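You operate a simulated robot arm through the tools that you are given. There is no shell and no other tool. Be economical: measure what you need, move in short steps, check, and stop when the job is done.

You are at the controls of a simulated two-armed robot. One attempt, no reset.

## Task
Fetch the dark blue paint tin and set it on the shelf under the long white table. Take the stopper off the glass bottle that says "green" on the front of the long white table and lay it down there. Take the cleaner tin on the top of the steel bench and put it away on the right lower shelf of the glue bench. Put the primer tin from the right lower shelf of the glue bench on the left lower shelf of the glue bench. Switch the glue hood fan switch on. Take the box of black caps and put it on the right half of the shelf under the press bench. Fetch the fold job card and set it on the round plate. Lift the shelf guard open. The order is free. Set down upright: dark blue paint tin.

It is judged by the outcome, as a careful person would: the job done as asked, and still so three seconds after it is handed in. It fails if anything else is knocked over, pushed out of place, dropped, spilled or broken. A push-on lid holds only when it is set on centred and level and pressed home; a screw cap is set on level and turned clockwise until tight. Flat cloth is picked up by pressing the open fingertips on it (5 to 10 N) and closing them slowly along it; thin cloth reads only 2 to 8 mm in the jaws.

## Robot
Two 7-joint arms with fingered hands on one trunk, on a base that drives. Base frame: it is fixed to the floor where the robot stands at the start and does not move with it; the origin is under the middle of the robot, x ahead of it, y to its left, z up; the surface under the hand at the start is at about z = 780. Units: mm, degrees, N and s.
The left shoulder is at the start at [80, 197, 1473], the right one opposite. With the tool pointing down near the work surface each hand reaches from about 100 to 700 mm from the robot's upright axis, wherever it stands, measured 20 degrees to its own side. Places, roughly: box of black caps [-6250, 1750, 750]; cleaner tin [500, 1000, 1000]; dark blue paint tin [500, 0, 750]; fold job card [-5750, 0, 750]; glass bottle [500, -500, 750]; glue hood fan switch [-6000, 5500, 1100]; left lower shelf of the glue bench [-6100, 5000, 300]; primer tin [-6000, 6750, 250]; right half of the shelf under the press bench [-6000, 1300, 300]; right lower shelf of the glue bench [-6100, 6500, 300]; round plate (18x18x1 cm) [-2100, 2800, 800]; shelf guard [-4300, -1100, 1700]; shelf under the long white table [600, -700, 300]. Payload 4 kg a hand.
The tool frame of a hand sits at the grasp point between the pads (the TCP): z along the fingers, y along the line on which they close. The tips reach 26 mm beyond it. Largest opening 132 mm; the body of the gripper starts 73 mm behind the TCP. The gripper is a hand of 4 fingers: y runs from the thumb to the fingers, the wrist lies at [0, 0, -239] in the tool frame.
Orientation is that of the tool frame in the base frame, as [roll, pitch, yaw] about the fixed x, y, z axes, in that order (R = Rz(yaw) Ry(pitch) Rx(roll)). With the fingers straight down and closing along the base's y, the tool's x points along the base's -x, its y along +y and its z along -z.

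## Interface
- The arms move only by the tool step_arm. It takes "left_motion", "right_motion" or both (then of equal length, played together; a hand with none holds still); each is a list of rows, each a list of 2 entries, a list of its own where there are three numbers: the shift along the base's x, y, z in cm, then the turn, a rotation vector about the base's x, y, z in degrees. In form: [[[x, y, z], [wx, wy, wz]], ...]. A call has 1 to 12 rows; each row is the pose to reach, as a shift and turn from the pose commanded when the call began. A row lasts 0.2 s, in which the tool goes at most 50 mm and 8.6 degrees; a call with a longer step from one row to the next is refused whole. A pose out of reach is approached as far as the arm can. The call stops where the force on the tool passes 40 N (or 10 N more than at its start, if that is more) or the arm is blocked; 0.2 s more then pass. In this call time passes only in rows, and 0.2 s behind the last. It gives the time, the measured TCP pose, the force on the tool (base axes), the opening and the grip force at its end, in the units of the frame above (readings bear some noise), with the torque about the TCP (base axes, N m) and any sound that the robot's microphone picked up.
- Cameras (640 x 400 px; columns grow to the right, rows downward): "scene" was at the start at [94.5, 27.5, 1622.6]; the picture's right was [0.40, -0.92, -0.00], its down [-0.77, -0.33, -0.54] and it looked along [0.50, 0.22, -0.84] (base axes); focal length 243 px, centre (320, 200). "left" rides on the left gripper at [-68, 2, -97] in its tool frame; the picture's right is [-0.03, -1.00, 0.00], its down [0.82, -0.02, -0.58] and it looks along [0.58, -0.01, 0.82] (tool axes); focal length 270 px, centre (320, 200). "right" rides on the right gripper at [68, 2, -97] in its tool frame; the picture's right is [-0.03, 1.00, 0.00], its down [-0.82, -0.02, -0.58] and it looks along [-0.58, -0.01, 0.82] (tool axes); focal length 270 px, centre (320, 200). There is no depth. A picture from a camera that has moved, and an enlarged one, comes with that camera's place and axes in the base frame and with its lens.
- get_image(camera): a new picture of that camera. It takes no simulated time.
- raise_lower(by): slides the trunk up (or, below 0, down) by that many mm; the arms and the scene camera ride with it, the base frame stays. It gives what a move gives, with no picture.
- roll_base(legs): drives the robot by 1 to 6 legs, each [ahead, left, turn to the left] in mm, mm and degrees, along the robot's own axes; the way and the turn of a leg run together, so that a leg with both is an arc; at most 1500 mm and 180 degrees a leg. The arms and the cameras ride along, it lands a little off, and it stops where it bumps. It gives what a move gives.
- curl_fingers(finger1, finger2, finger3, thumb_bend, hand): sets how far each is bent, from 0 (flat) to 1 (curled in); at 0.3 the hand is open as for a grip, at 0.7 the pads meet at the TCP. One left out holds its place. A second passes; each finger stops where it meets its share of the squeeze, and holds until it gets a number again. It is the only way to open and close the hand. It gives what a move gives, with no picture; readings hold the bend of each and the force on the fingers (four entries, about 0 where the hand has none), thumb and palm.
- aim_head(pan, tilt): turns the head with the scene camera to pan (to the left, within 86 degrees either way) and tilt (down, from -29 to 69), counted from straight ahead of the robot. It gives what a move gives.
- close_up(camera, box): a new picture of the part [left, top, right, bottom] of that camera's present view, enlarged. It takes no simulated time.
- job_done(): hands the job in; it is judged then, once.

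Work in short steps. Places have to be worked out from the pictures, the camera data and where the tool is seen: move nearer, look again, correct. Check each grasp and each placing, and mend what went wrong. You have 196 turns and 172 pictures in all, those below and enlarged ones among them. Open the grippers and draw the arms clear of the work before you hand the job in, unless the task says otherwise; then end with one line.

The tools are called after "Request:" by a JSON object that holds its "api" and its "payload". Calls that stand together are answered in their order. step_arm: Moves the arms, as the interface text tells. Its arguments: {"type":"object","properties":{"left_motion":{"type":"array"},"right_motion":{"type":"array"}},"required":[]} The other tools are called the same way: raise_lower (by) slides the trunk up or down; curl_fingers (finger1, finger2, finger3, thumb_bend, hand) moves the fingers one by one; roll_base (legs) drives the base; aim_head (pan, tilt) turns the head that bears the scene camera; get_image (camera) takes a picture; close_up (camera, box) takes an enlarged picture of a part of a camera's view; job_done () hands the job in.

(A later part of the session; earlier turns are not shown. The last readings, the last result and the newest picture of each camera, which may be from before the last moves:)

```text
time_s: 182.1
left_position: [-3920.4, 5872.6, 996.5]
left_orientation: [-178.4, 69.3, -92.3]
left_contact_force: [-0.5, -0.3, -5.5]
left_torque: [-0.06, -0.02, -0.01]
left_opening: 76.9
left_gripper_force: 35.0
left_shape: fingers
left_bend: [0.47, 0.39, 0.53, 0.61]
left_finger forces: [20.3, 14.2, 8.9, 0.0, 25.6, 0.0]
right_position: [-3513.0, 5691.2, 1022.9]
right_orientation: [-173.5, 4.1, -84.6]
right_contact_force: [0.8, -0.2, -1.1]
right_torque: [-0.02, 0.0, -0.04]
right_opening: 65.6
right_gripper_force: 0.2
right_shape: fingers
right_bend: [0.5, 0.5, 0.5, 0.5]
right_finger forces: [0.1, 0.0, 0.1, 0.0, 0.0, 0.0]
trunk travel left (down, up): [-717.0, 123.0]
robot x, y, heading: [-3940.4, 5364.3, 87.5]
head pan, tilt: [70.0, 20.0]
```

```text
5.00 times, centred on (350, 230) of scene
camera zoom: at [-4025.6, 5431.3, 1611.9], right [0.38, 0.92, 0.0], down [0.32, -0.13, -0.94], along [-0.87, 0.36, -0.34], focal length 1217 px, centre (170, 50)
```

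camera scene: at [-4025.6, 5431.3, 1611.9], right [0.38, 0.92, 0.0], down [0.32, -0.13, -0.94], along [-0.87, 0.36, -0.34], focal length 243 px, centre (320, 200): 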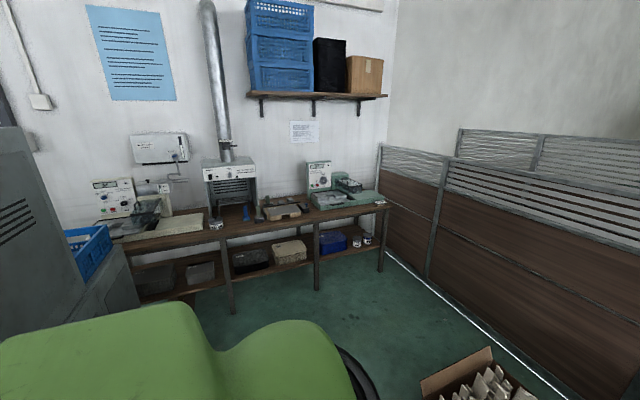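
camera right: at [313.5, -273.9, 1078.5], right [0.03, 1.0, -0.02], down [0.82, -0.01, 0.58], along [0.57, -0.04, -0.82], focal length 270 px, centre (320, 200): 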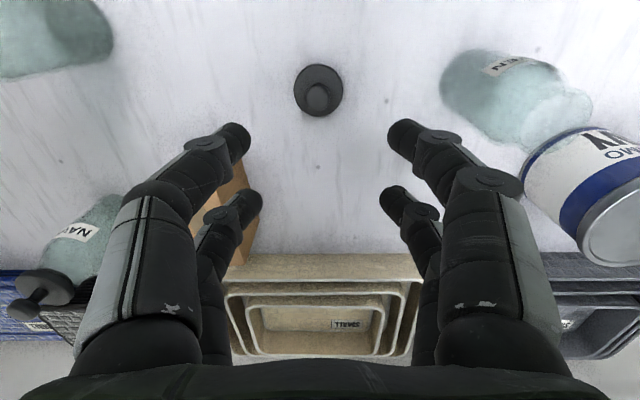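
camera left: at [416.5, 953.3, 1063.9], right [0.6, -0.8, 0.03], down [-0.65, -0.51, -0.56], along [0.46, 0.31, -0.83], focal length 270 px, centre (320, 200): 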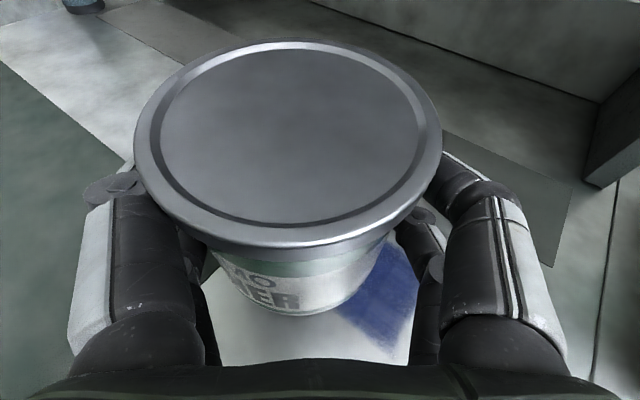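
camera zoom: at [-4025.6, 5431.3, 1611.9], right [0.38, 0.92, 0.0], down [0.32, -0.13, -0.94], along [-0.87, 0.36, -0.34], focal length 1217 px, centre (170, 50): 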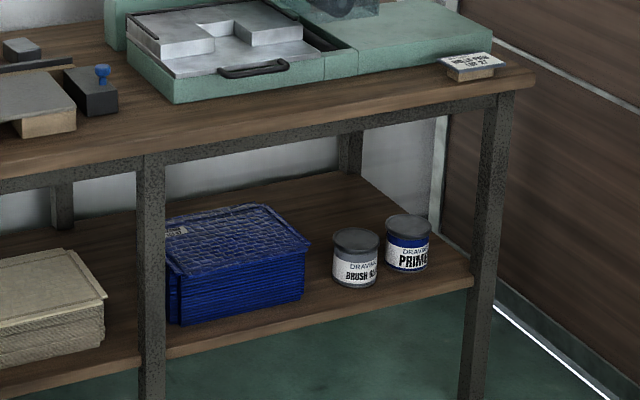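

Right bay holds a blue bin, BRUSH tin and PRIMER (≈(-5942,6772)) near the right leg. I'll park the cleaner temporarily on the bench top front so the left hand can move the primer first. I turn to face the bench and drive to (-4940, 5900).

Request:
{"api": "roll_base", "payload": {"legs": [[0, 0, 92.5], [1000, 0, 0], [0, -530, 0]]}}

Request:
{"api": "aim_head", "payload": {"pan": 0, "tilt": 35}}

Request:
{"api": "get_image", "payload": {"camera": "scene"}}

```text
time_s: 193.8
left_position: [-5422.1, 5926.4, 995.5]
left_orientation: [-178.2, 69.3, -0.9]
left_contact_force: [-0.8, -0.6, -5.4]
left_torque: [0.06, -0.02, 0.01]
left_opening: 76.6
left_gripper_force: 34.3
left_shape: fingers
left_bend: [0.47, 0.39, 0.53, 0.61]
left_finger forces: [20.2, 14.3, 8.8, 0.0, 25.5, 0.0]
right_position: [-5249.4, 6336.9, 1021.6]
right_orientation: [-173.5, 4.1, 6.5]
right_contact_force: [0.6, 0.4, -0.3]
right_torque: [0.0, 0.01, 0.02]
right_opening: 65.6
right_gripper_force: 0.0
right_shape: fingers
right_bend: [0.5, 0.5, 0.5, 0.5]
right_finger forces: [0.1, 0.1, 0.0, 0.0, 0.1, 0.0]
trunk travel left (down, up): [-717.0, 123.0]
robot x, y, heading: [-4912.0, 5914.3, 178.8]
head pan, tilt: [70.0, 20.0]
```

```text
time_s: 195.2
left_position: [-5422.4, 5927.1, 997.1]
left_orientation: [-178.3, 69.3, -1.0]
left_contact_force: [0.3, 0.1, -5.7]
left_torque: [0.06, -0.03, -0.03]
left_opening: 76.8
left_gripper_force: 34.7
left_shape: fingers
left_bend: [0.47, 0.39, 0.53, 0.61]
left_finger forces: [20.2, 14.2, 8.8, 0.1, 25.5, 0.0]
right_position: [-5248.7, 6338.7, 1022.3]
right_orientation: [-173.4, 4.2, 6.5]
right_contact_force: [0.1, -0.7, -0.5]
right_torque: [0.0, -0.02, -0.02]
right_opening: 65.8
right_gripper_force: 0.1
right_shape: fingers
right_bend: [0.5, 0.5, 0.5, 0.5]
right_finger forces: [0.0, 0.0, 0.0, 0.0, 0.1, 0.0]
trunk travel left (down, up): [-717.0, 123.0]
robot x, y, heading: [-4914.5, 5920.3, 179.1]
head pan, tilt: [0.0, 35.0]
```

```text
99 pictures are left
camera scene: at [-5032.3, 5920.0, 1588.0], right [0.02, 1.0, 0.0], down [0.57, -0.01, -0.82], along [-0.82, 0.02, -0.57], focal length 243 px, centre (320, 200)
```

scene: 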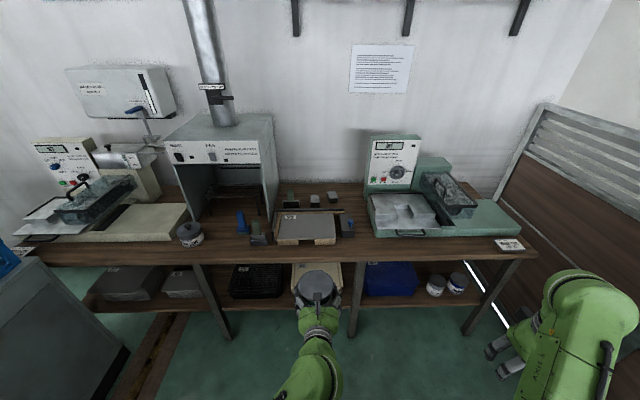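

Strip in front of the green machine, ≈(-5800,6300), is free. I tuck the right hand inward and drive to (-5030,6290).

Request:
{"api": "step_arm", "payload": {"right_motion": [[[0, -4, 0], [0, 0, -3]], [[0, -8, 0], [0, 0, -6]], [[0, -12, 0], [0, 0, -6]], [[0, -16, 0], [0, 0, -6]], [[0, -20, 0], [0, 0, -6]]]}}

Request:
{"api": "roll_base", "payload": {"legs": [[0, -370, 0], [120, 0, 0]]}}

Request:
{"api": "get_image", "payload": {"camera": "scene"}}

Request:
{"api": "get_image", "payload": {"camera": "left"}}

```text
time_s: 195.9
left_position: [-5422.2, 5926.1, 994.7]
left_orientation: [-178.5, 69.1, -1.1]
left_contact_force: [-0.3, -0.1, -5.7]
left_torque: [0.05, -0.1, 0.01]
left_opening: 76.7
left_gripper_force: 34.1
left_shape: fingers
left_bend: [0.47, 0.39, 0.53, 0.61]
left_finger forces: [20.2, 14.2, 8.8, 0.0, 25.7, 0.0]
right_position: [-5283.5, 6299.8, 1078.0]
right_orientation: [-168.3, 14.2, -2.0]
right_contact_force: [0.9, 0.4, 0.2]
right_torque: [0.01, -0.03, 0.02]
right_opening: 65.9
right_gripper_force: 0.0
right_shape: fingers
right_bend: [0.5, 0.5, 0.5, 0.5]
right_finger forces: [0.1, 0.0, 0.0, 0.0, 0.0, 0.0]
right hand out of reach, approached as far as the arm can: row 1, 2, 3
trunk travel left (down, up): [-717.0, 123.0]
robot x, y, heading: [-4915.8, 5917.2, 178.6]
head pan, tilt: [0.0, 35.0]
stopped in row 3 (right hand): the arm was blocked; the commanded pose is now the measured one
```

```text
time_s: 199.1
left_position: [-5527.5, 6303.8, 998.3]
left_orientation: [-178.5, 69.4, -1.2]
left_contact_force: [0.5, -0.5, -5.7]
left_torque: [0.05, -0.07, 0.02]
left_opening: 76.8
left_gripper_force: 34.4
left_shape: fingers
left_bend: [0.47, 0.39, 0.53, 0.61]
left_finger forces: [20.2, 14.3, 8.7, 0.1, 25.6, 0.0]
right_position: [-5388.3, 6677.0, 1077.5]
right_orientation: [-168.4, 14.4, -2.1]
right_contact_force: [-0.3, -0.5, 0.9]
right_torque: [-0.01, -0.01, 0.0]
right_opening: 65.8
right_gripper_force: 0.0
right_shape: fingers
right_bend: [0.5, 0.5, 0.5, 0.5]
right_finger forces: [0.1, 0.0, 0.1, 0.1, 0.1, 0.1]
trunk travel left (down, up): [-717.0, 123.0]
robot x, y, heading: [-5023.3, 6296.2, 178.5]
head pan, tilt: [0.0, 35.0]
```

```text
98 pictures are left
camera scene: at [-5136.3, 6297.4, 1588.4], right [0.02, 1.0, 0.0], down [0.57, -0.01, -0.82], along [-0.82, 0.02, -0.57], focal length 243 px, centre (320, 200)
```

scene: 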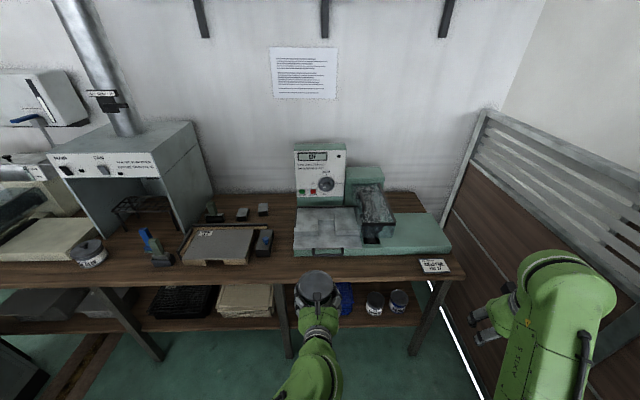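

```text
97 pictures are left
camera left: at [-5461.2, 6298.1, 1095.5], right [0.04, 1.0, 0.03], down [0.83, -0.01, -0.56], along [-0.56, 0.05, -0.83], focal length 270 px, centre (320, 200)
```

left: 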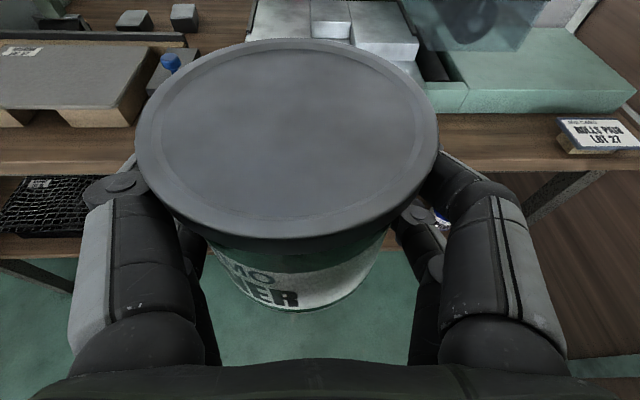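

I extend 26 cm over the bench strip, then lower until contact.

Request:
{"api": "step_arm", "payload": {"left_motion": [[[-4, 0, -1], [0, 0, 0]], [[-8, 0, -2], [0, 0, 0]], [[-12, 0, -4], [0, 0, 0]], [[-16, 0, -6], [0, 0, 0]], [[-20, 0, -7], [0, 0, 0]], [[-24, 0, -8], [0, 0, 0]], [[-26.3, 0, -8], [0, 0, 0]]]}}

Request:
{"api": "step_arm", "payload": {"left_motion": [[[0, 0, -3], [0, 0, 0]], [[0, 0, -4], [0, 0, 0]], [[0, 0, -5], [0, 0, 0]], [[0, 0, -6], [0, 0, 0]], [[0, 0, -7], [0, 0, 0]], [[0, 0, -8], [0, 0, 0]], [[0, 0, -9], [0, 0, 0]], [[0, 0, -10], [0, 0, 0]], [[0, 0, -11], [0, 0, 0]], [[0, 0, -12], [0, 0, 0]]]}}

Request:
{"api": "get_image", "payload": {"camera": "left"}}

```text
time_s: 200.7
left_position: [-5796.6, 6301.9, 914.5]
left_orientation: [-178.5, 69.1, -1.2]
left_contact_force: [-0.7, -0.4, -7.0]
left_torque: [0.08, -0.04, 0.01]
left_opening: 77.2
left_gripper_force: 34.1
left_shape: fingers
left_bend: [0.47, 0.39, 0.53, 0.61]
left_finger forces: [19.9, 14.5, 9.0, 0.0, 25.6, 0.0]
right_position: [-5393.8, 6676.5, 1075.9]
right_orientation: [-168.4, 14.1, -2.0]
right_contact_force: [0.3, 0.8, 0.9]
right_torque: [0.01, 0.03, -0.01]
right_opening: 65.7
right_gripper_force: 0.0
right_shape: fingers
right_bend: [0.5, 0.5, 0.5, 0.5]
right_finger forces: [0.1, 0.0, 0.1, 0.0, 0.1, 0.0]
trunk travel left (down, up): [-717.0, 123.0]
robot x, y, heading: [-5022.1, 6296.5, 178.4]
head pan, tilt: [0.0, 35.0]
```

```text
time_s: 201.5
left_position: [-5801.9, 6308.3, 889.3]
left_orientation: [-177.2, 71.4, -0.1]
left_contact_force: [8.0, -0.5, 19.2]
left_torque: [-0.34, 0.04, 0.14]
left_opening: 76.8
left_gripper_force: 34.4
left_shape: fingers
left_bend: [0.47, 0.39, 0.54, 0.63]
left_finger forces: [19.9, 14.2, 9.0, 0.0, 25.2, 0.0]
right_position: [-5390.1, 6676.1, 1079.2]
right_orientation: [-168.4, 14.3, -2.1]
right_contact_force: [-0.7, 1.0, 0.5]
right_torque: [0.03, 0.0, -0.03]
right_opening: 65.7
right_gripper_force: 0.1
right_shape: fingers
right_bend: [0.5, 0.5, 0.5, 0.5]
right_finger forces: [0.0, 0.0, 0.0, 0.0, 0.1, 0.0]
trunk travel left (down, up): [-717.0, 123.0]
robot x, y, heading: [-5025.8, 6297.9, 178.8]
head pan, tilt: [0.0, 35.0]
stopped in row 4 (left hand): the force on the tool passed its limit at 44 N (the readings are from after the stop); the commanded pose is now the measured one
```

```text
96 pictures are left
camera left: at [-5731.1, 6300.9, 985.7], right [0.04, 1.0, 0.04], down [0.81, -0.01, -0.59], along [-0.59, 0.06, -0.81], focal length 270 px, centre (320, 200)
```

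left: 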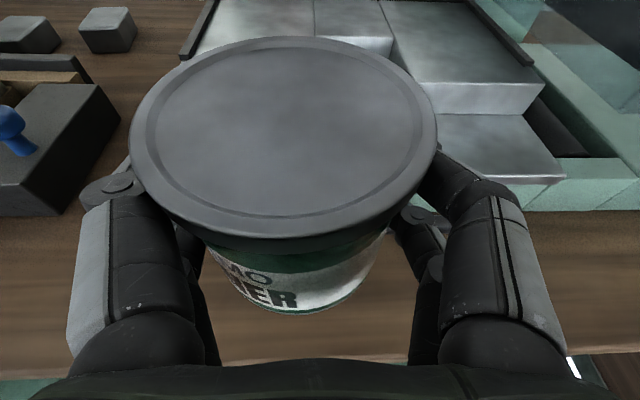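

Contact at TCP z≈889, earlier than the bench estimate; I check from the scene camera what the tin touches.

Request:
{"api": "close_up", "payload": {"camera": "scene", "box": [240, 200, 440, 325]}}

```text
3.20 times, centred on (340, 262) of scene
camera zoom: at [-5137.0, 6296.4, 1588.8], right [0.02, 1.0, 0.0], down [0.57, -0.01, -0.82], along [-0.82, 0.02, -0.57], focal length 779 px, centre (256, 0)
```

zoom: 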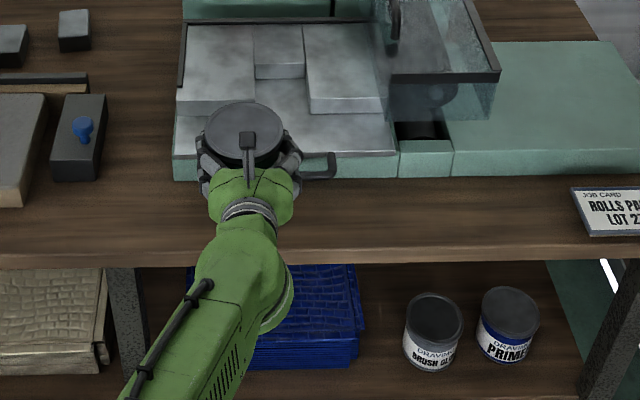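

The tin was catching the machine's front handle. I lift 6 cm, shift right to y≈6590 (clear of handle and the job card stand), and look.

Request:
{"api": "step_arm", "payload": {"left_motion": [[[0, 0, 2], [0, 0, 0]], [[1, 0, 5], [0, 0, 0]], [[2, 0, 7], [0, 0, 0]], [[2, 3, 7], [0, 0, 0]], [[2, 6, 7], [0, 0, 0]], [[2, 9, 7], [0, 0, 0]]]}}

Request:
{"api": "roll_base", "payload": {"legs": [[0, -195, 0]]}}

Request:
{"api": "get_image", "payload": {"camera": "scene"}}

Request:
{"api": "get_image", "payload": {"camera": "left"}}

```text
time_s: 202.9
left_position: [-5779.7, 6400.2, 951.7]
left_orientation: [-177.6, 70.6, -0.3]
left_contact_force: [0.1, 0.7, -5.7]
left_torque: [0.08, -0.01, -0.01]
left_opening: 77.2
left_gripper_force: 35.1
left_shape: fingers
left_bend: [0.47, 0.39, 0.54, 0.62]
left_finger forces: [19.4, 15.2, 9.2, 0.0, 25.4, 0.0]
right_position: [-5392.2, 6677.4, 1077.1]
right_orientation: [-168.5, 14.3, -2.2]
right_contact_force: [-0.5, -0.3, 0.6]
right_torque: [-0.05, 0.01, -0.02]
right_opening: 65.8
right_gripper_force: 0.1
right_shape: fingers
right_bend: [0.5, 0.5, 0.5, 0.5]
right_finger forces: [0.0, 0.0, 0.1, 0.0, 0.0, 0.0]
trunk travel left (down, up): [-717.0, 123.0]
robot x, y, heading: [-5021.8, 6292.8, 178.6]
head pan, tilt: [0.0, 35.0]
```

```text
time_s: 204.5
left_position: [-5774.9, 6590.6, 951.7]
left_orientation: [-177.0, 70.6, 0.1]
left_contact_force: [-0.3, -0.4, -5.6]
left_torque: [0.07, -0.03, -0.04]
left_opening: 77.0
left_gripper_force: 34.9
left_shape: fingers
left_bend: [0.47, 0.39, 0.54, 0.62]
left_finger forces: [19.6, 15.4, 9.0, 0.0, 25.4, 0.0]
right_position: [-5387.7, 6867.9, 1078.4]
right_orientation: [-168.2, 14.2, -2.1]
right_contact_force: [-0.3, 0.0, 1.1]
right_torque: [0.0, -0.01, 0.01]
right_opening: 65.6
right_gripper_force: 0.1
right_shape: fingers
right_bend: [0.5, 0.5, 0.5, 0.5]
right_finger forces: [0.0, 0.1, 0.1, 0.0, 0.0, 0.0]
trunk travel left (down, up): [-717.0, 123.0]
robot x, y, heading: [-5015.5, 6488.9, 178.6]
head pan, tilt: [0.0, 35.0]
```

```text
94 pictures are left
camera scene: at [-5136.8, 6485.9, 1588.0], right [0.02, 1.0, 0.0], down [0.57, -0.01, -0.82], along [-0.82, 0.02, -0.57], focal length 243 px, centre (320, 200)
```

scene: 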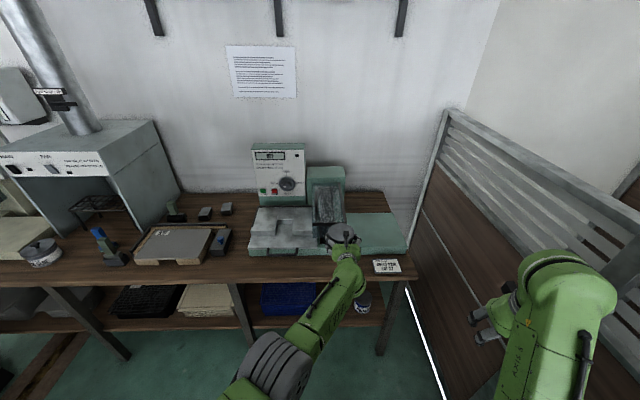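

```text
93 pictures are left
camera left: at [-5707.0, 6582.6, 1048.3], right [0.04, 1.0, 0.04], down [0.82, -0.01, -0.58], along [-0.58, 0.06, -0.81], focal length 270 px, centre (320, 200)
```

left: 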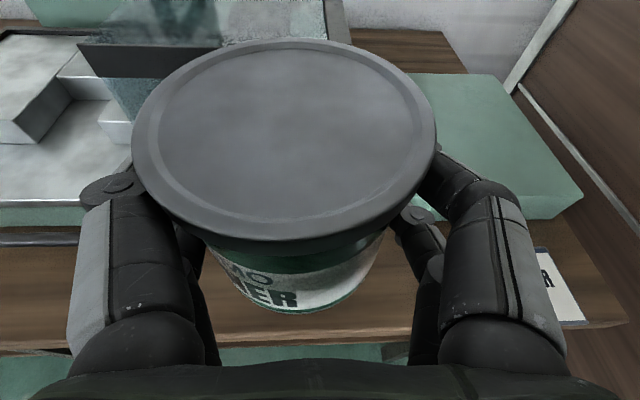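

Clear strip here (-5744..-5864). I move to x≈-5798 and lower to contact.

Request:
{"api": "step_arm", "payload": {"left_motion": [[[-2.3, 0, 0], [0, 0, 0]], [[-2.3, 0, -4], [0, 0, 0]], [[-2.3, 0, -8], [0, 0, 0]], [[-2.3, 0, -11], [0, 0, 0]], [[-2.3, 0, -12.5], [0, 0, 0]], [[-2.3, 0, -13.5], [0, 0, 0]], [[-2.3, 0, -14.3], [0, 0, 0]], [[-2.3, 0, -15.1], [0, 0, 0]], [[-2.3, 0, -15.9], [0, 0, 0]], [[-2.3, 0, -16.7], [0, 0, 0]], [[-2.3, 0, -17.5], [0, 0, 0]], [[-2.3, 0, -18.3], [0, 0, 0]]]}}

Request:
{"api": "get_image", "payload": {"camera": "left"}}

```text
time_s: 205.1
left_position: [-5796.1, 6595.0, 936.2]
left_orientation: [-177.3, 71.3, -0.4]
left_contact_force: [7.6, 0.2, -5.8]
left_torque: [0.08, 0.25, 0.03]
left_opening: 77.1
left_gripper_force: 35.1
left_shape: fingers
left_bend: [0.48, 0.39, 0.55, 0.63]
left_finger forces: [20.2, 15.3, 8.9, 0.0, 25.1, 0.1]
right_position: [-5383.8, 6870.3, 1079.1]
right_orientation: [-168.2, 14.5, -2.1]
right_contact_force: [0.1, 0.1, -0.4]
right_torque: [0.0, 0.02, -0.02]
right_opening: 65.5
right_gripper_force: 0.1
right_shape: fingers
right_bend: [0.5, 0.5, 0.5, 0.5]
right_finger forces: [0.0, 0.0, 0.1, 0.0, 0.0, 0.1]
trunk travel left (down, up): [-717.0, 123.0]
robot x, y, heading: [-5019.1, 6490.8, 178.5]
head pan, tilt: [0.0, 35.0]
stopped in row 2 (left hand): the force on the tool passed its limit at 42 N (the readings are from after the stop); the commanded pose is now the measured one
```

```text
92 pictures are left
camera left: at [-5726.6, 6587.2, 1031.0], right [0.04, 1.0, 0.04], down [0.81, -0.01, -0.59], along [-0.59, 0.06, -0.81], focal length 270 px, centre (320, 200)
```

left: 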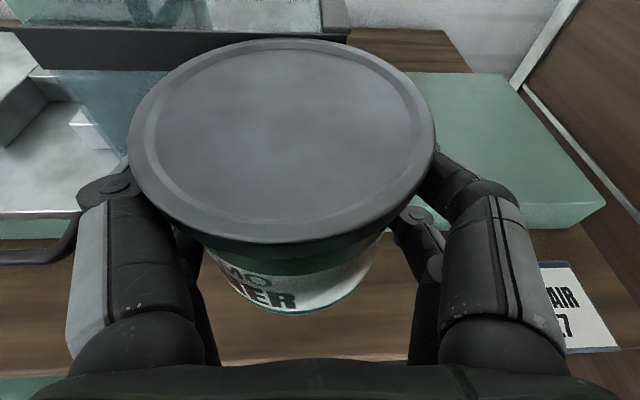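

The lid met the machine's glass guard bar (x≈-5854, z≈977). I back off 2 cm, descend below it, then move forward under clear space and set down.

Request:
{"api": "step_arm", "payload": {"left_motion": [[[2, 0, 0], [0, 0, 0]], [[2, 0, -3], [0, 0, 0]], [[2, 0, -6.5], [0, 0, 0]], [[2, 0, -9.5], [0, 0, 0]], [[1, 0, -10], [0, 0, 0]], [[0, 0, -10.3], [0, 0, 0]], [[0, 0, -11], [0, 0, 0]], [[0, 0, -11.7], [0, 0, 0]], [[0, 0, -12.4], [0, 0, 0]], [[0, 0, -13.1], [0, 0, 0]], [[0, 0, -13.8], [0, 0, 0]], [[0, 0, -14.5], [0, 0, 0]]]}}

Request:
{"api": "get_image", "payload": {"camera": "left"}}

```text
time_s: 207.7
left_position: [-5766.7, 6581.5, 844.3]
left_orientation: [-177.1, 71.4, -0.4]
left_contact_force: [-0.2, -0.6, -5.6]
left_torque: [0.06, -0.03, 0.0]
left_opening: 76.9
left_gripper_force: 34.0
left_shape: fingers
left_bend: [0.48, 0.39, 0.54, 0.62]
left_finger forces: [19.7, 14.7, 8.9, 0.0, 25.2, 0.0]
left hand out of reach, approached as far as the arm can: row 4, 5, 6, 7, 8, 9, 10, 11, 12
right_position: [-5388.1, 6872.3, 1078.1]
right_orientation: [-168.3, 14.2, -2.2]
right_contact_force: [0.8, 0.2, 0.1]
right_torque: [-0.02, -0.01, 0.01]
right_opening: 65.8
right_gripper_force: 0.1
right_shape: fingers
right_bend: [0.5, 0.5, 0.5, 0.5]
right_finger forces: [0.1, 0.0, 0.0, 0.0, 0.0, 0.1]
trunk travel left (down, up): [-717.0, 123.0]
robot x, y, heading: [-5017.5, 6488.8, 178.4]
head pan, tilt: [0.0, 35.0]
```

```text
91 pictures are left
camera left: at [-5696.9, 6574.4, 940.1], right [0.05, 1.0, 0.04], down [0.81, -0.01, -0.59], along [-0.59, 0.06, -0.81], focal length 270 px, centre (320, 200)
```

left: 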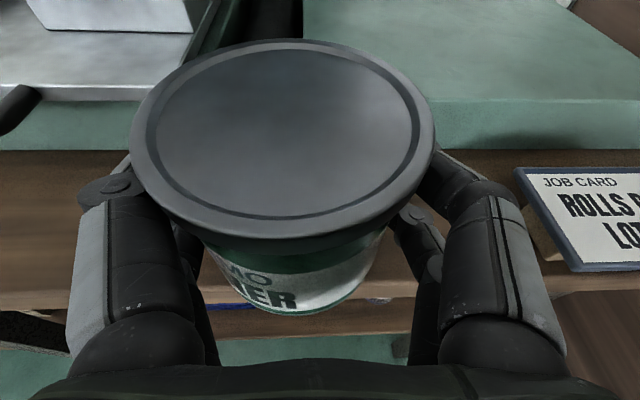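

The arm is at its reach limit from this height. I raise the hand 9 cm, lower the trunk by 100 and drive 20 mm forward so it can finish comfortably.

Request:
{"api": "step_arm", "payload": {"left_motion": [[[0.5, 0, 3], [0, 0, 0]], [[1, 0, 6], [0, 0, 0]], [[1, 0, 9], [0, 0, 0]]]}}

Request:
{"api": "raise_lower", "payload": {"by": -100}}

Request:
{"api": "roll_base", "payload": {"legs": [[30, 0, 0]]}}

Request:
{"api": "get_image", "payload": {"camera": "left"}}

```text
time_s: 208.5
left_position: [-5785.7, 6603.7, 913.8]
left_orientation: [-177.6, 71.3, -0.6]
left_contact_force: [0.1, -0.2, -6.5]
left_torque: [0.06, -0.02, 0.02]
left_opening: 77.0
left_gripper_force: 33.7
left_shape: fingers
left_bend: [0.48, 0.39, 0.54, 0.62]
left_finger forces: [19.6, 14.7, 9.0, 0.0, 25.0, 0.1]
left hand out of reach, approached as far as the arm can: row 1, 2, 3
right_position: [-5387.5, 6871.6, 1076.7]
right_orientation: [-168.4, 14.4, -2.0]
right_contact_force: [-0.5, -0.1, -0.1]
right_torque: [0.02, -0.02, 0.0]
right_opening: 65.8
right_gripper_force: 0.0
right_shape: fingers
right_bend: [0.5, 0.5, 0.5, 0.5]
right_finger forces: [0.1, 0.0, 0.0, 0.0, 0.0, 0.0]
trunk travel left (down, up): [-717.0, 123.0]
robot x, y, heading: [-5018.6, 6492.1, 178.7]
head pan, tilt: [0.0, 35.0]
```

```text
time_s: 209.8
left_position: [-5786.3, 6605.1, 826.0]
left_orientation: [-176.5, 72.2, 0.4]
left_contact_force: [-3.9, -0.6, 27.6]
left_torque: [-1.52, -0.02, -0.18]
left_opening: 77.4
left_gripper_force: 34.2
left_shape: fingers
left_bend: [0.47, 0.39, 0.55, 0.62]
left_finger forces: [19.1, 15.7, 7.8, 0.0, 25.2, 0.1]
right_position: [-5384.0, 6870.7, 979.8]
right_orientation: [-168.3, 14.6, -2.0]
right_contact_force: [-0.8, 0.1, 0.3]
right_torque: [0.01, 0.0, 0.01]
right_opening: 65.8
right_gripper_force: 0.0
right_shape: fingers
right_bend: [0.5, 0.5, 0.5, 0.5]
right_finger forces: [0.0, 0.1, 0.1, 0.0, 0.1, 0.0]
trunk travel left (down, up): [-617.0, 223.0]
robot x, y, heading: [-5014.7, 6488.8, 178.8]
head pan, tilt: [0.0, 35.0]
```

```text
time_s: 210.8
left_position: [-5817.1, 6606.1, 823.5]
left_orientation: [-176.2, 72.1, 0.7]
left_contact_force: [8.8, -0.1, 5.5]
left_torque: [-0.1, 0.21, 0.15]
left_opening: 76.4
left_gripper_force: 36.2
left_shape: fingers
left_bend: [0.49, 0.4, 0.55, 0.62]
left_finger forces: [20.6, 15.7, 8.2, 0.1, 27.8, 0.0]
right_position: [-5415.4, 6872.6, 979.3]
right_orientation: [-168.4, 14.6, -2.1]
right_contact_force: [0.2, -0.7, 0.8]
right_torque: [0.02, -0.01, 0.0]
right_opening: 65.7
right_gripper_force: 0.2
right_shape: fingers
right_bend: [0.5, 0.5, 0.5, 0.5]
right_finger forces: [0.1, 0.1, 0.1, 0.0, 0.1, 0.1]
trunk travel left (down, up): [-617.0, 223.0]
robot x, y, heading: [-5046.8, 6491.8, 179.0]
head pan, tilt: [0.0, 35.0]
stopped in leg 1: the force on the tool passed its limit at 49 N (the readings are from after the stop); the commanded pose is now the measured one
```

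```text
90 pictures are left
camera left: at [-5745.7, 6598.0, 918.2], right [0.04, 1.0, 0.04], down [0.8, -0.01, -0.6], along [-0.6, 0.06, -0.8], focal length 270 px, centre (320, 200)
```

left: 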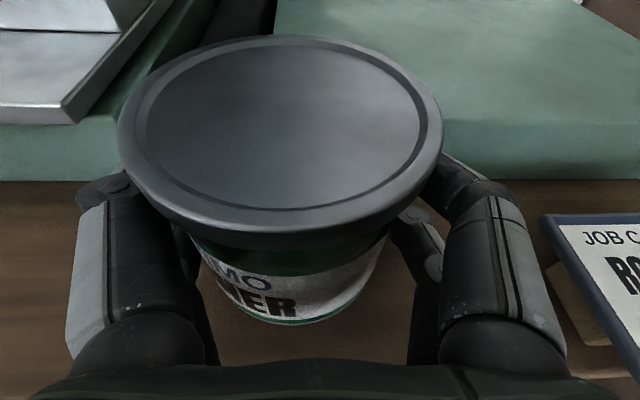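

The tin is already on the bench (top z≈783) and its back touches the machine. I ease it back 1.2 cm, then release.

Request:
{"api": "step_arm", "payload": {"left_motion": [[[0.6, 0, 0.2], [0, 0, 0]], [[1.2, 0, 0.2], [0, 0, 0]]]}}

Request:
{"api": "curl_fingers", "payload": {"hand": "left", "finger1": 0.3, "finger2": 0.3, "finger3": 0.3, "thumb_bend": 0.3}}

Request:
{"api": "step_arm", "payload": {"left_motion": [[[2, 0, 0.4], [0, 0, 0]], [[5, 0, 1.5], [0, 0, 0]], [[9, 0, 3], [0, 0, 0]], [[13, 0, 4.5], [0, 0, 0]], [[17, 0, 6], [0, 0, 0]], [[21, 0, 6], [0, 0, 0]], [[25, 0, 6], [0, 0, 0]]]}}

Request:
{"api": "get_image", "payload": {"camera": "left"}}

Request:
{"api": "get_image", "payload": {"camera": "scene"}}

```text
time_s: 211.4
left_position: [-5814.0, 6609.9, 822.7]
left_orientation: [-175.9, 72.2, 1.2]
left_contact_force: [-4.4, -4.5, 9.8]
left_torque: [-0.32, 0.31, -0.01]
left_opening: 76.4
left_gripper_force: 36.4
left_shape: fingers
left_bend: [0.49, 0.39, 0.55, 0.62]
left_finger forces: [21.3, 17.4, 8.4, 0.0, 26.1, 0.1]
left hand out of reach, approached as far as the arm can: row 1, 2
right_position: [-5417.5, 6871.9, 979.5]
right_orientation: [-168.1, 14.5, -2.0]
right_contact_force: [0.9, -0.1, 0.1]
right_torque: [-0.01, -0.01, 0.01]
right_opening: 65.7
right_gripper_force: 0.0
right_shape: fingers
right_bend: [0.5, 0.5, 0.5, 0.5]
right_finger forces: [0.0, 0.0, 0.0, 0.0, 0.1, 0.0]
trunk travel left (down, up): [-617.0, 223.0]
robot x, y, heading: [-5048.0, 6488.3, 178.8]
head pan, tilt: [0.0, 35.0]
```

```text
time_s: 212.4
left_position: [-5813.8, 6610.3, 819.2]
left_orientation: [-176.3, 71.9, 0.6]
left_contact_force: [0.1, -0.4, -1.2]
left_torque: [0.03, 0.0, -0.02]
left_opening: 132.7
left_gripper_force: 0.1
left_shape: fingers
left_bend: [0.3, 0.3, 0.3, 0.3]
left_finger forces: [0.0, 0.1, 0.1, 0.0, 0.0, 0.1]
right_position: [-5417.5, 6873.8, 979.4]
right_orientation: [-168.3, 14.3, -2.1]
right_contact_force: [-0.7, 0.1, 0.3]
right_torque: [-0.03, -0.02, 0.0]
right_opening: 65.6
right_gripper_force: 0.0
right_shape: fingers
right_bend: [0.5, 0.5, 0.5, 0.5]
right_finger forces: [0.1, 0.1, 0.0, 0.0, 0.0, 0.1]
trunk travel left (down, up): [-617.0, 223.0]
robot x, y, heading: [-5045.2, 6491.8, 178.8]
head pan, tilt: [0.0, 35.0]
```

```text
time_s: 214.0
left_position: [-5686.0, 6718.2, 784.5]
left_orientation: [-176.5, 71.8, 0.5]
left_contact_force: [0.0, -0.2, 0.6]
left_torque: [0.02, -0.03, -0.01]
left_opening: 133.4
left_gripper_force: 0.0
left_shape: fingers
left_bend: [0.3, 0.3, 0.3, 0.3]
left_finger forces: [0.0, 0.0, 0.0, 0.0, 0.0, 0.0]
left hand out of reach, approached as far as the arm can: row 1, 2, 3, 4, 5, 6, 7
right_position: [-5416.3, 6873.2, 978.2]
right_orientation: [-168.3, 14.4, -2.1]
right_contact_force: [-0.2, -0.5, -0.5]
right_torque: [-0.01, -0.01, -0.02]
right_opening: 65.7
right_gripper_force: 0.1
right_shape: fingers
right_bend: [0.5, 0.5, 0.5, 0.5]
right_finger forces: [0.0, 0.0, 0.1, 0.0, 0.1, 0.0]
trunk travel left (down, up): [-617.0, 223.0]
robot x, y, heading: [-5048.5, 6492.0, 178.4]
head pan, tilt: [0.0, 35.0]
```

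```text
89 pictures are left
camera left: at [-5615.1, 6710.4, 880.4], right [0.04, 1.0, 0.04], down [0.8, -0.01, -0.6], along [-0.59, 0.06, -0.8], focal length 270 px, centre (320, 200)
```

left: 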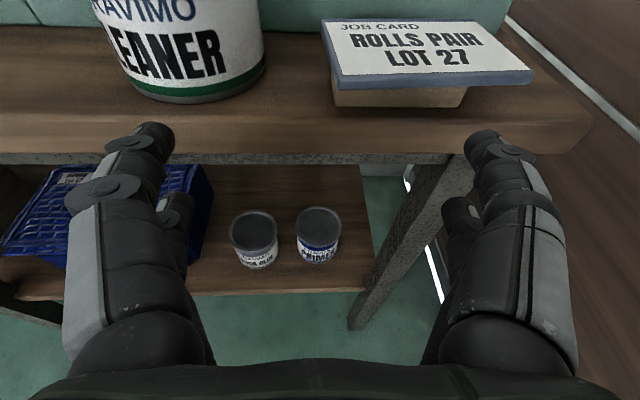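

```text
88 pictures are left
camera scene: at [-5165.7, 6492.3, 1488.1], right [0.02, 1.0, 0.0], down [0.57, -0.01, -0.82], along [-0.82, 0.02, -0.57], focal length 243 px, centre (320, 200)
```

scene: 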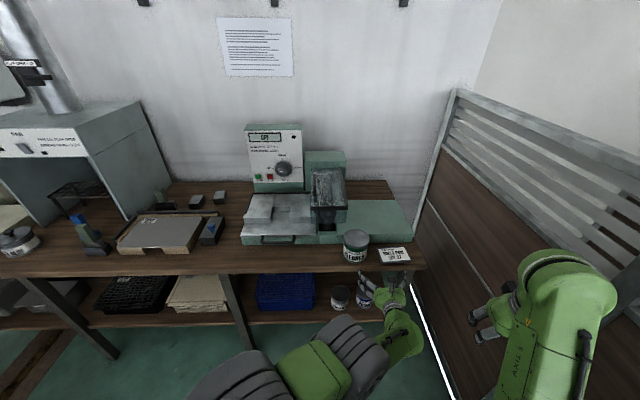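

The cleaner stands safely on the bench top. The left arm ended in a contorted posture, so I back the base 150 mm and bring the hand back to a normal pose in front.

Request:
{"api": "roll_base", "payload": {"legs": [[-150, 0, 0]]}}

Request:
{"api": "step_arm", "payload": {"left_motion": [[[1.8, -3.2, 1], [0, 0, 0]], [[3.6, -6.4, 2], [0, 0, 0]], [[5.4, -9.6, 3], [0, 0, 0]], [[7.2, -12.8, 4], [0, 0, 0]], [[9, -16, 5], [0, 0, 0]], [[10.8, -19.2, 6], [0, 0, 0]], [[12.6, -22.4, 6.6], [0, 0, 0]], [[12.6, -22.4, 6.6], [0, 0, 0]]]}}

Request:
{"api": "get_image", "payload": {"camera": "scene"}}

```text
time_s: 215.4
left_position: [-5542.4, 6713.8, 784.4]
left_orientation: [-176.4, 71.9, 0.6]
left_contact_force: [0.2, 0.0, 0.3]
left_torque: [-0.04, -0.01, 0.0]
left_opening: 133.3
left_gripper_force: 0.0
left_shape: fingers
left_bend: [0.3, 0.3, 0.3, 0.3]
left_finger forces: [0.0, 0.1, 0.0, 0.0, 0.0, 0.1]
right_position: [-5272.6, 6869.2, 977.1]
right_orientation: [-168.4, 14.3, -2.1]
right_contact_force: [-0.5, -1.0, -0.2]
right_torque: [0.04, -0.01, -0.03]
right_opening: 65.6
right_gripper_force: 0.0
right_shape: fingers
right_bend: [0.5, 0.5, 0.5, 0.5]
right_finger forces: [0.1, 0.0, 0.0, 0.0, 0.0, 0.1]
trunk travel left (down, up): [-617.0, 223.0]
robot x, y, heading: [-4900.7, 6488.5, 178.5]
head pan, tilt: [0.0, 35.0]
```

```text
time_s: 217.2
left_position: [-5538.5, 6647.1, 715.9]
left_orientation: [-176.3, 72.0, 0.8]
left_contact_force: [0.2, 0.0, 0.1]
left_torque: [0.01, 0.0, -0.01]
left_opening: 133.2
left_gripper_force: 0.0
left_shape: fingers
left_bend: [0.3, 0.3, 0.3, 0.3]
left_finger forces: [0.1, 0.0, 0.0, 0.0, 0.1, 0.1]
left hand out of reach, approached as far as the arm can: row 1, 2, 3, 4, 5, 6, 7, 8
right_position: [-5271.7, 6870.3, 977.7]
right_orientation: [-168.2, 14.4, -2.1]
right_contact_force: [-0.4, -0.1, 0.2]
right_torque: [0.01, 0.01, -0.01]
right_opening: 65.6
right_gripper_force: 0.1
right_shape: fingers
right_bend: [0.5, 0.5, 0.5, 0.5]
right_finger forces: [0.1, 0.1, 0.0, 0.0, 0.0, 0.0]
trunk travel left (down, up): [-617.0, 223.0]
robot x, y, heading: [-4899.5, 6484.6, 178.5]
head pan, tilt: [0.0, 35.0]
```

```text
87 pictures are left
camera scene: at [-5020.0, 6488.8, 1488.1], right [0.02, 1.0, 0.0], down [0.57, -0.01, -0.82], along [-0.82, 0.02, -0.57], focal length 243 px, centre (320, 200)
```

scene: 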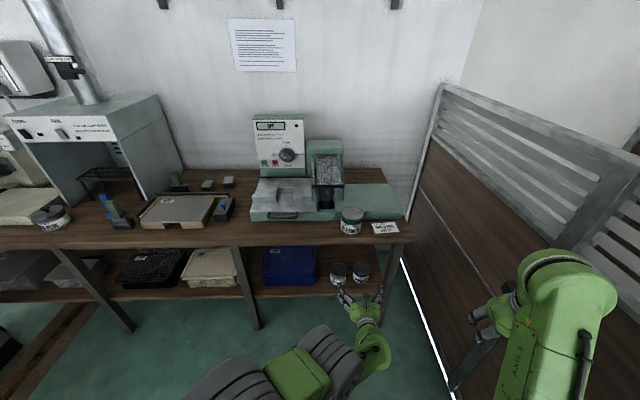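

The left arm seems stuck near a wrist limit (hand too level below a high shoulder). I pitch the fingers further down to free it.

Request:
{"api": "step_arm", "payload": {"left_motion": [[[0, 0, 0], [0, -8, 0]], [[0, 0, 0], [0, -16, 0]], [[0, 0, 0], [0, -24, 0]], [[0, 0, 0], [0, -32, 0]], [[0, 0, 0], [0, -40, 0]], [[2, -3, 2], [0, -40, 0]], [[4, -6, 4], [0, -40, 0]], [[6, -9, 6], [0, -40, 0]]]}}

Request:
{"api": "get_image", "payload": {"camera": "scene"}}

```text
time_s: 219.0
left_position: [-5568.0, 6628.9, 716.7]
left_orientation: [-176.9, 32.0, 0.2]
left_contact_force: [0.2, -1.4, -0.8]
left_torque: [-0.04, -0.02, 0.0]
left_opening: 133.3
left_gripper_force: 0.0
left_shape: fingers
left_bend: [0.3, 0.3, 0.3, 0.3]
left_finger forces: [0.0, 0.1, 0.0, 0.1, 0.0, 0.0]
left hand out of reach, approached as far as the arm can: row 1, 2, 3, 4, 5, 6, 7, 8
right_position: [-5271.5, 6868.7, 978.1]
right_orientation: [-168.3, 14.4, -2.2]
right_contact_force: [0.1, 0.0, 1.1]
right_torque: [-0.01, -0.01, 0.0]
right_opening: 65.8
right_gripper_force: 0.1
right_shape: fingers
right_bend: [0.5, 0.5, 0.5, 0.5]
right_finger forces: [0.0, 0.1, 0.0, 0.0, 0.1, 0.0]
trunk travel left (down, up): [-617.0, 223.0]
robot x, y, heading: [-4902.4, 6485.9, 178.4]
head pan, tilt: [0.0, 35.0]
```

```text
86 pictures are left
camera scene: at [-5020.1, 6488.5, 1488.1], right [0.02, 1.0, 0.0], down [0.57, -0.01, -0.82], along [-0.82, 0.02, -0.57], focal length 243 px, centre (320, 200)
```

scene: 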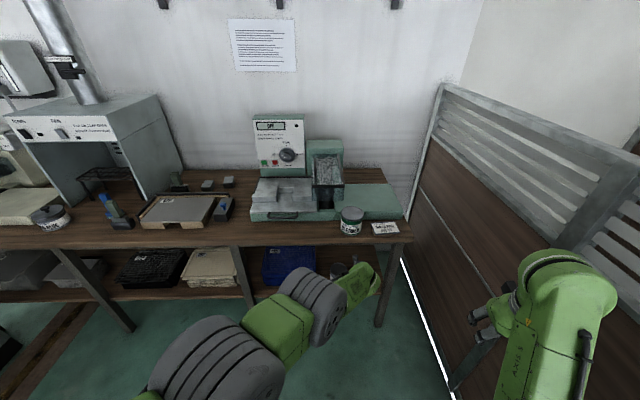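

Orientation follows but position doesn't; I try steering toward an easy pose: hand straight down, in front of the left shoulder.

Request:
{"api": "step_arm", "payload": {"left_motion": [[[1.8, -2.8, 0], [0, -3, 0]], [[3.6, -5.6, 0], [0, -6, 0]], [[5.4, -8.4, 0], [0, -9, 0]], [[7.2, -11.2, 0], [0, -12, 0]], [[9, -14, 0], [0, -15, 0]], [[10.8, -16.8, 0], [0, -18, 0]], [[12.6, -19.6, 0], [0, -21, 0]], [[14.4, -22.4, 0], [0, -24, 0]], [[16.2, -25.2, 0], [0, -27, 0]], [[18, -28, 0], [0, -30, 0]], [[18, -31, 0], [0, -32, 0]], [[18, -34, 0], [0, -32, 0]]]}}

Request:
{"api": "get_image", "payload": {"camera": "scene"}}

```text
time_s: 221.6
left_position: [-5526.3, 6325.1, 650.0]
left_orientation: [-179.0, -0.9, 0.1]
left_contact_force: [-0.4, 0.2, -0.5]
left_torque: [0.02, 0.03, 0.04]
left_opening: 132.9
left_gripper_force: 0.0
left_shape: fingers
left_bend: [0.3, 0.3, 0.3, 0.3]
left_finger forces: [0.1, 0.1, 0.1, 0.0, 0.0, 0.0]
left hand out of reach, approached as far as the arm can: row 1, 2, 3, 4, 5, 6, 7, 8, 9, 10, 11, 12
right_position: [-5271.8, 6867.6, 979.1]
right_orientation: [-168.4, 14.4, -2.1]
right_contact_force: [0.0, -0.1, 0.5]
right_torque: [0.02, -0.02, -0.02]
right_opening: 65.5
right_gripper_force: 0.0
right_shape: fingers
right_bend: [0.5, 0.5, 0.5, 0.5]
right_finger forces: [0.0, 0.1, 0.0, 0.0, 0.0, 0.0]
trunk travel left (down, up): [-617.0, 223.0]
robot x, y, heading: [-4903.7, 6483.4, 178.7]
head pan, tilt: [0.0, 35.0]
```

```text
85 pictures are left
camera scene: at [-5020.1, 6487.4, 1488.1], right [0.02, 1.0, 0.0], down [0.57, -0.01, -0.82], along [-0.82, 0.02, -0.57], focal length 243 px, centre (320, 200)
```

scene: 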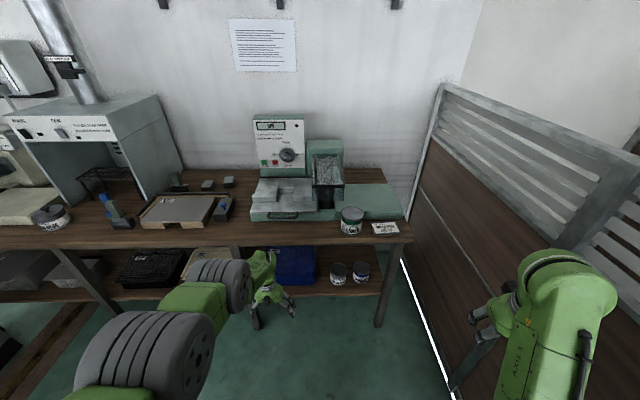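

The readings all lie on a sphere ≈695 mm from the shoulder: the elbow is straight (singular). I command a tangential upward move to break out of it.

Request:
{"api": "step_arm", "payload": {"left_motion": [[[-4, 2.4, -1.3], [0, 0, 0]], [[-8, 4.8, -2.6], [0, 0, 0]], [[-12, 7.2, -3.9], [0, 0, 0]], [[-16, 9.6, -5.2], [0, 0, 0]], [[-20, 12, -6.5], [0, 0, 0]], [[-24, 14.4, -7.8], [0, 0, 0]], [[-28, 16.8, -9.1], [0, 0, 0]], [[-32, 19.2, -10.4], [0, 0, 0]], [[-36, 21.6, -11.7], [0, 0, 0]], [[-40, 24, -13], [0, 0, 0]], [[-44, 26.4, -14.3], [0, 0, 0]]]}}

```text
time_s: 224.0
left_position: [-5555.6, 6469.4, 711.4]
left_orientation: [-177.1, 0.0, 0.2]
left_contact_force: [-0.8, -0.2, -0.5]
left_torque: [-0.02, 0.01, 0.01]
left_opening: 133.4
left_gripper_force: 0.0
left_shape: fingers
left_bend: [0.3, 0.3, 0.3, 0.3]
left_finger forces: [0.0, 0.0, 0.1, 0.1, 0.0, 0.1]
left hand out of reach, approached as far as the arm can: row 1, 2, 3, 4, 5, 6, 7, 8, 9, 10, 11
right_position: [-5271.4, 6870.5, 978.7]
right_orientation: [-168.4, 14.4, -2.2]
right_contact_force: [-0.8, -0.4, -1.6]
right_torque: [0.01, 0.0, -0.02]
right_opening: 65.4
right_gripper_force: 0.2
right_shape: fingers
right_bend: [0.5, 0.5, 0.5, 0.5]
right_finger forces: [0.1, 0.0, 0.1, 0.0, 0.0, 0.0]
trunk travel left (down, up): [-617.0, 223.0]
robot x, y, heading: [-4900.2, 6488.9, 178.8]
head pan, tilt: [0.0, 35.0]
```

The commanded pose resets to the measured one, so I can now do a true tangential upward move, followed by pulling inward.

Request:
{"api": "step_arm", "payload": {"left_motion": [[[-1.8, 0.6, 3.2], [0, 0, 0]], [[-3.6, 1.2, 6.4], [0, 0, 0]], [[-5, 1.6, 10], [0, 0, 0]], [[-5, 1.6, 14], [0, 0, 0]], [[-3, 1, 17], [0, 0, 0]], [[0, 0, 19], [0, 0, 0]], [[3, -1, 21], [0, 0, 0]], [[6, -2, 23], [0, 0, 0]], [[9, -3, 24], [0, 0, 0]], [[12, -4, 25], [0, 0, 0]], [[15, -5, 26], [0, 0, 0]]]}}

Request:
{"api": "get_image", "payload": {"camera": "scene"}}

```text
time_s: 226.4
left_position: [-5427.7, 6419.7, 982.5]
left_orientation: [-177.0, -0.1, 0.3]
left_contact_force: [-0.1, -0.1, -0.2]
left_torque: [0.02, 0.01, 0.01]
left_opening: 133.3
left_gripper_force: 0.2
left_shape: fingers
left_bend: [0.3, 0.3, 0.3, 0.3]
left_finger forces: [0.1, 0.0, 0.0, 0.0, 0.1, 0.1]
left hand out of reach, approached as far as the arm can: row 1, 2, 3, 4, 11
right_position: [-5269.8, 6869.5, 979.9]
right_orientation: [-168.2, 14.4, -2.0]
right_contact_force: [0.6, 0.3, 0.4]
right_torque: [-0.01, 0.01, 0.01]
right_opening: 65.8
right_gripper_force: 0.1
right_shape: fingers
right_bend: [0.5, 0.5, 0.5, 0.5]
right_finger forces: [0.1, 0.0, 0.1, 0.1, 0.0, 0.0]
trunk travel left (down, up): [-617.0, 223.0]
robot x, y, heading: [-4901.1, 6482.6, 178.5]
head pan, tilt: [0.0, 35.0]
```

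```text
84 pictures are left
camera scene: at [-5019.3, 6488.6, 1488.2], right [0.02, 1.0, 0.0], down [0.57, -0.01, -0.82], along [-0.82, 0.02, -0.57], focal length 243 px, centre (320, 200)
```

scene: 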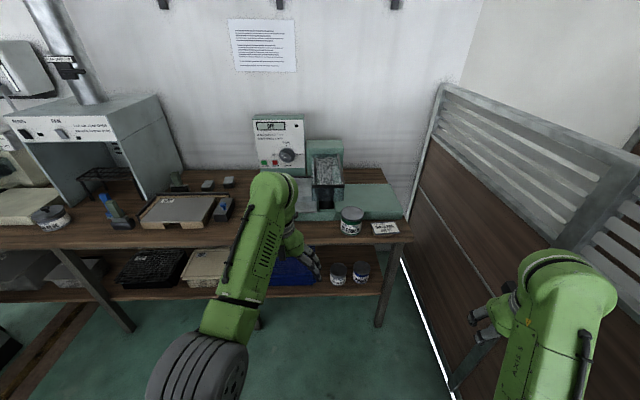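

The elbow is bent again. I level the hand to 20° down and lower the trunk for the lower shelf.

Request:
{"api": "step_arm", "payload": {"left_motion": [[[0, 0.5, 0], [0, 8, 0]], [[0, 1, 0], [0, 16, 0]], [[0, 2, 0], [0, 24, 0]], [[0, 3, 0], [0, 32, 0]], [[0, 4, 0], [0, 40, 0]], [[0, 5, 0], [0, 48, 0]], [[0, 6, 0], [0, 56, 0]], [[0, 7, 0], [0, 64, 0]], [[0, 7, 0], [0, 70, 0]]]}}

Request:
{"api": "raise_lower", "payload": {"by": -400}}

Request:
{"api": "raise_lower", "payload": {"by": -150}}

Request:
{"api": "roll_base", "payload": {"legs": [[0, -115, 0], [0, 0, -8.5], [100, 0, 0]]}}

Request:
{"api": "get_image", "payload": {"camera": "left"}}

Request:
{"api": "get_image", "payload": {"camera": "scene"}}

```text
time_s: 228.4
left_position: [-5429.6, 6489.7, 984.6]
left_orientation: [-176.2, 70.1, 0.7]
left_contact_force: [-0.8, -0.2, 0.5]
left_torque: [0.01, 0.04, 0.02]
left_opening: 133.3
left_gripper_force: 0.0
left_shape: fingers
left_bend: [0.3, 0.3, 0.3, 0.3]
left_finger forces: [0.1, 0.0, 0.0, 0.0, 0.1, 0.1]
right_position: [-5271.5, 6869.0, 977.8]
right_orientation: [-168.3, 14.4, -2.1]
right_contact_force: [0.5, 0.0, 0.2]
right_torque: [0.03, 0.02, -0.02]
right_opening: 65.8
right_gripper_force: 0.0
right_shape: fingers
right_bend: [0.5, 0.5, 0.5, 0.5]
right_finger forces: [0.0, 0.0, 0.0, 0.0, 0.1, 0.0]
trunk travel left (down, up): [-617.0, 223.0]
robot x, y, heading: [-4898.7, 6484.5, 178.6]
head pan, tilt: [0.0, 35.0]
```

```text
time_s: 232.4
left_position: [-5432.0, 6490.1, 926.1]
left_orientation: [-176.4, 69.7, 0.6]
left_contact_force: [-0.3, 0.4, 0.1]
left_torque: [-0.01, 0.04, -0.02]
left_opening: 133.3
left_gripper_force: 0.1
left_shape: fingers
left_bend: [0.3, 0.3, 0.3, 0.3]
left_finger forces: [0.1, 0.0, 0.0, 0.0, 0.0, 0.0]
right_position: [-5271.8, 6865.9, 909.0]
right_orientation: [-169.1, 12.8, -2.2]
right_contact_force: [-0.4, 0.4, 1.1]
right_torque: [0.01, 0.03, -0.04]
right_opening: 65.4
right_gripper_force: 0.0
right_shape: fingers
right_bend: [0.5, 0.5, 0.5, 0.5]
right_finger forces: [0.0, 0.0, 0.1, 0.1, 0.0, 0.0]
trunk travel left (down, up): [-560.0, 280.0]
robot x, y, heading: [-4901.7, 6484.4, 178.7]
head pan, tilt: [0.0, 35.0]
stopped: the arm was blocked; the commanded pose is now the measured one
```

```text
time_s: 234.3
left_position: [-5433.2, 6488.0, 925.5]
left_orientation: [-176.3, 69.8, 0.6]
left_contact_force: [0.2, -0.3, -1.1]
left_torque: [0.01, 0.0, -0.01]
left_opening: 133.0
left_gripper_force: 0.0
left_shape: fingers
left_bend: [0.3, 0.3, 0.3, 0.3]
left_finger forces: [0.0, 0.1, 0.0, 0.0, 0.0, 0.1]
right_position: [-5270.9, 6864.0, 899.8]
right_orientation: [-169.5, 11.7, -1.9]
right_contact_force: [-0.1, 0.5, 0.0]
right_torque: [0.02, 0.0, 0.0]
right_opening: 65.8
right_gripper_force: 0.0
right_shape: fingers
right_bend: [0.5, 0.5, 0.5, 0.5]
right_finger forces: [0.0, 0.1, 0.0, 0.1, 0.1, 0.0]
trunk travel left (down, up): [-558.0, 282.0]
robot x, y, heading: [-4906.5, 6484.2, 178.4]
head pan, tilt: [0.0, 35.0]
stopped: the arm was blocked; the commanded pose is now the measured one
```

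```text
time_s: 236.9
left_position: [-5522.2, 6699.8, 925.2]
left_orientation: [-176.4, 69.6, -7.7]
left_contact_force: [-0.4, -0.3, -0.3]
left_torque: [0.0, 0.02, 0.04]
left_opening: 132.9
left_gripper_force: 0.1
left_shape: fingers
left_bend: [0.3, 0.3, 0.3, 0.3]
left_finger forces: [0.0, 0.1, 0.1, 0.0, 0.0, 0.0]
right_position: [-5306.4, 7046.8, 901.5]
right_orientation: [-169.4, 11.8, -10.4]
right_contact_force: [-0.5, 0.3, -0.8]
right_torque: [0.02, -0.01, 0.01]
right_opening: 65.5
right_gripper_force: 0.0
right_shape: fingers
right_bend: [0.5, 0.5, 0.5, 0.5]
right_finger forces: [0.0, 0.1, 0.1, 0.0, 0.0, 0.0]
trunk travel left (down, up): [-558.0, 282.0]
robot x, y, heading: [-4994.8, 6617.3, 169.9]
head pan, tilt: [0.0, 35.0]
```

```text
83 pictures are left
camera left: at [-5456.9, 6682.8, 1023.1], right [0.19, 0.98, 0.05], down [0.81, -0.13, -0.57], along [-0.55, 0.14, -0.82], focal length 270 px, centre (320, 200)
```

left: 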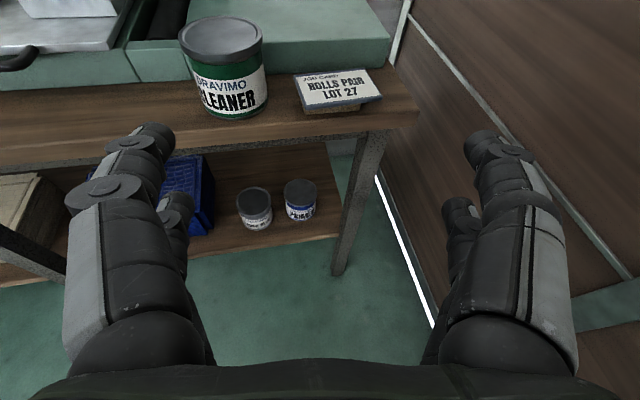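

```text
82 pictures are left
camera scene: at [-5119.7, 6638.6, 1431.4], right [0.17, 0.99, 0.0], down [0.57, -0.1, -0.82], along [-0.8, 0.14, -0.58], focal length 243 px, centre (320, 200)
```

scene: 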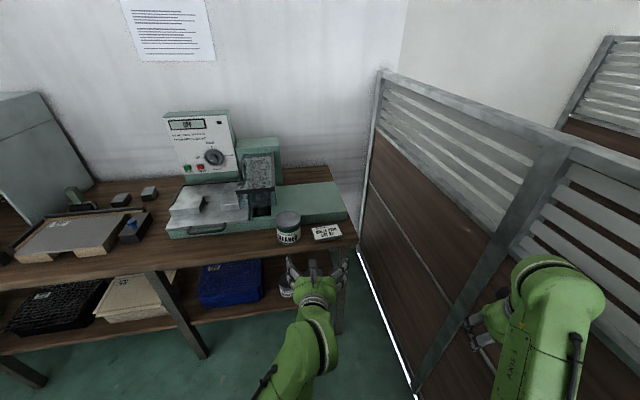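

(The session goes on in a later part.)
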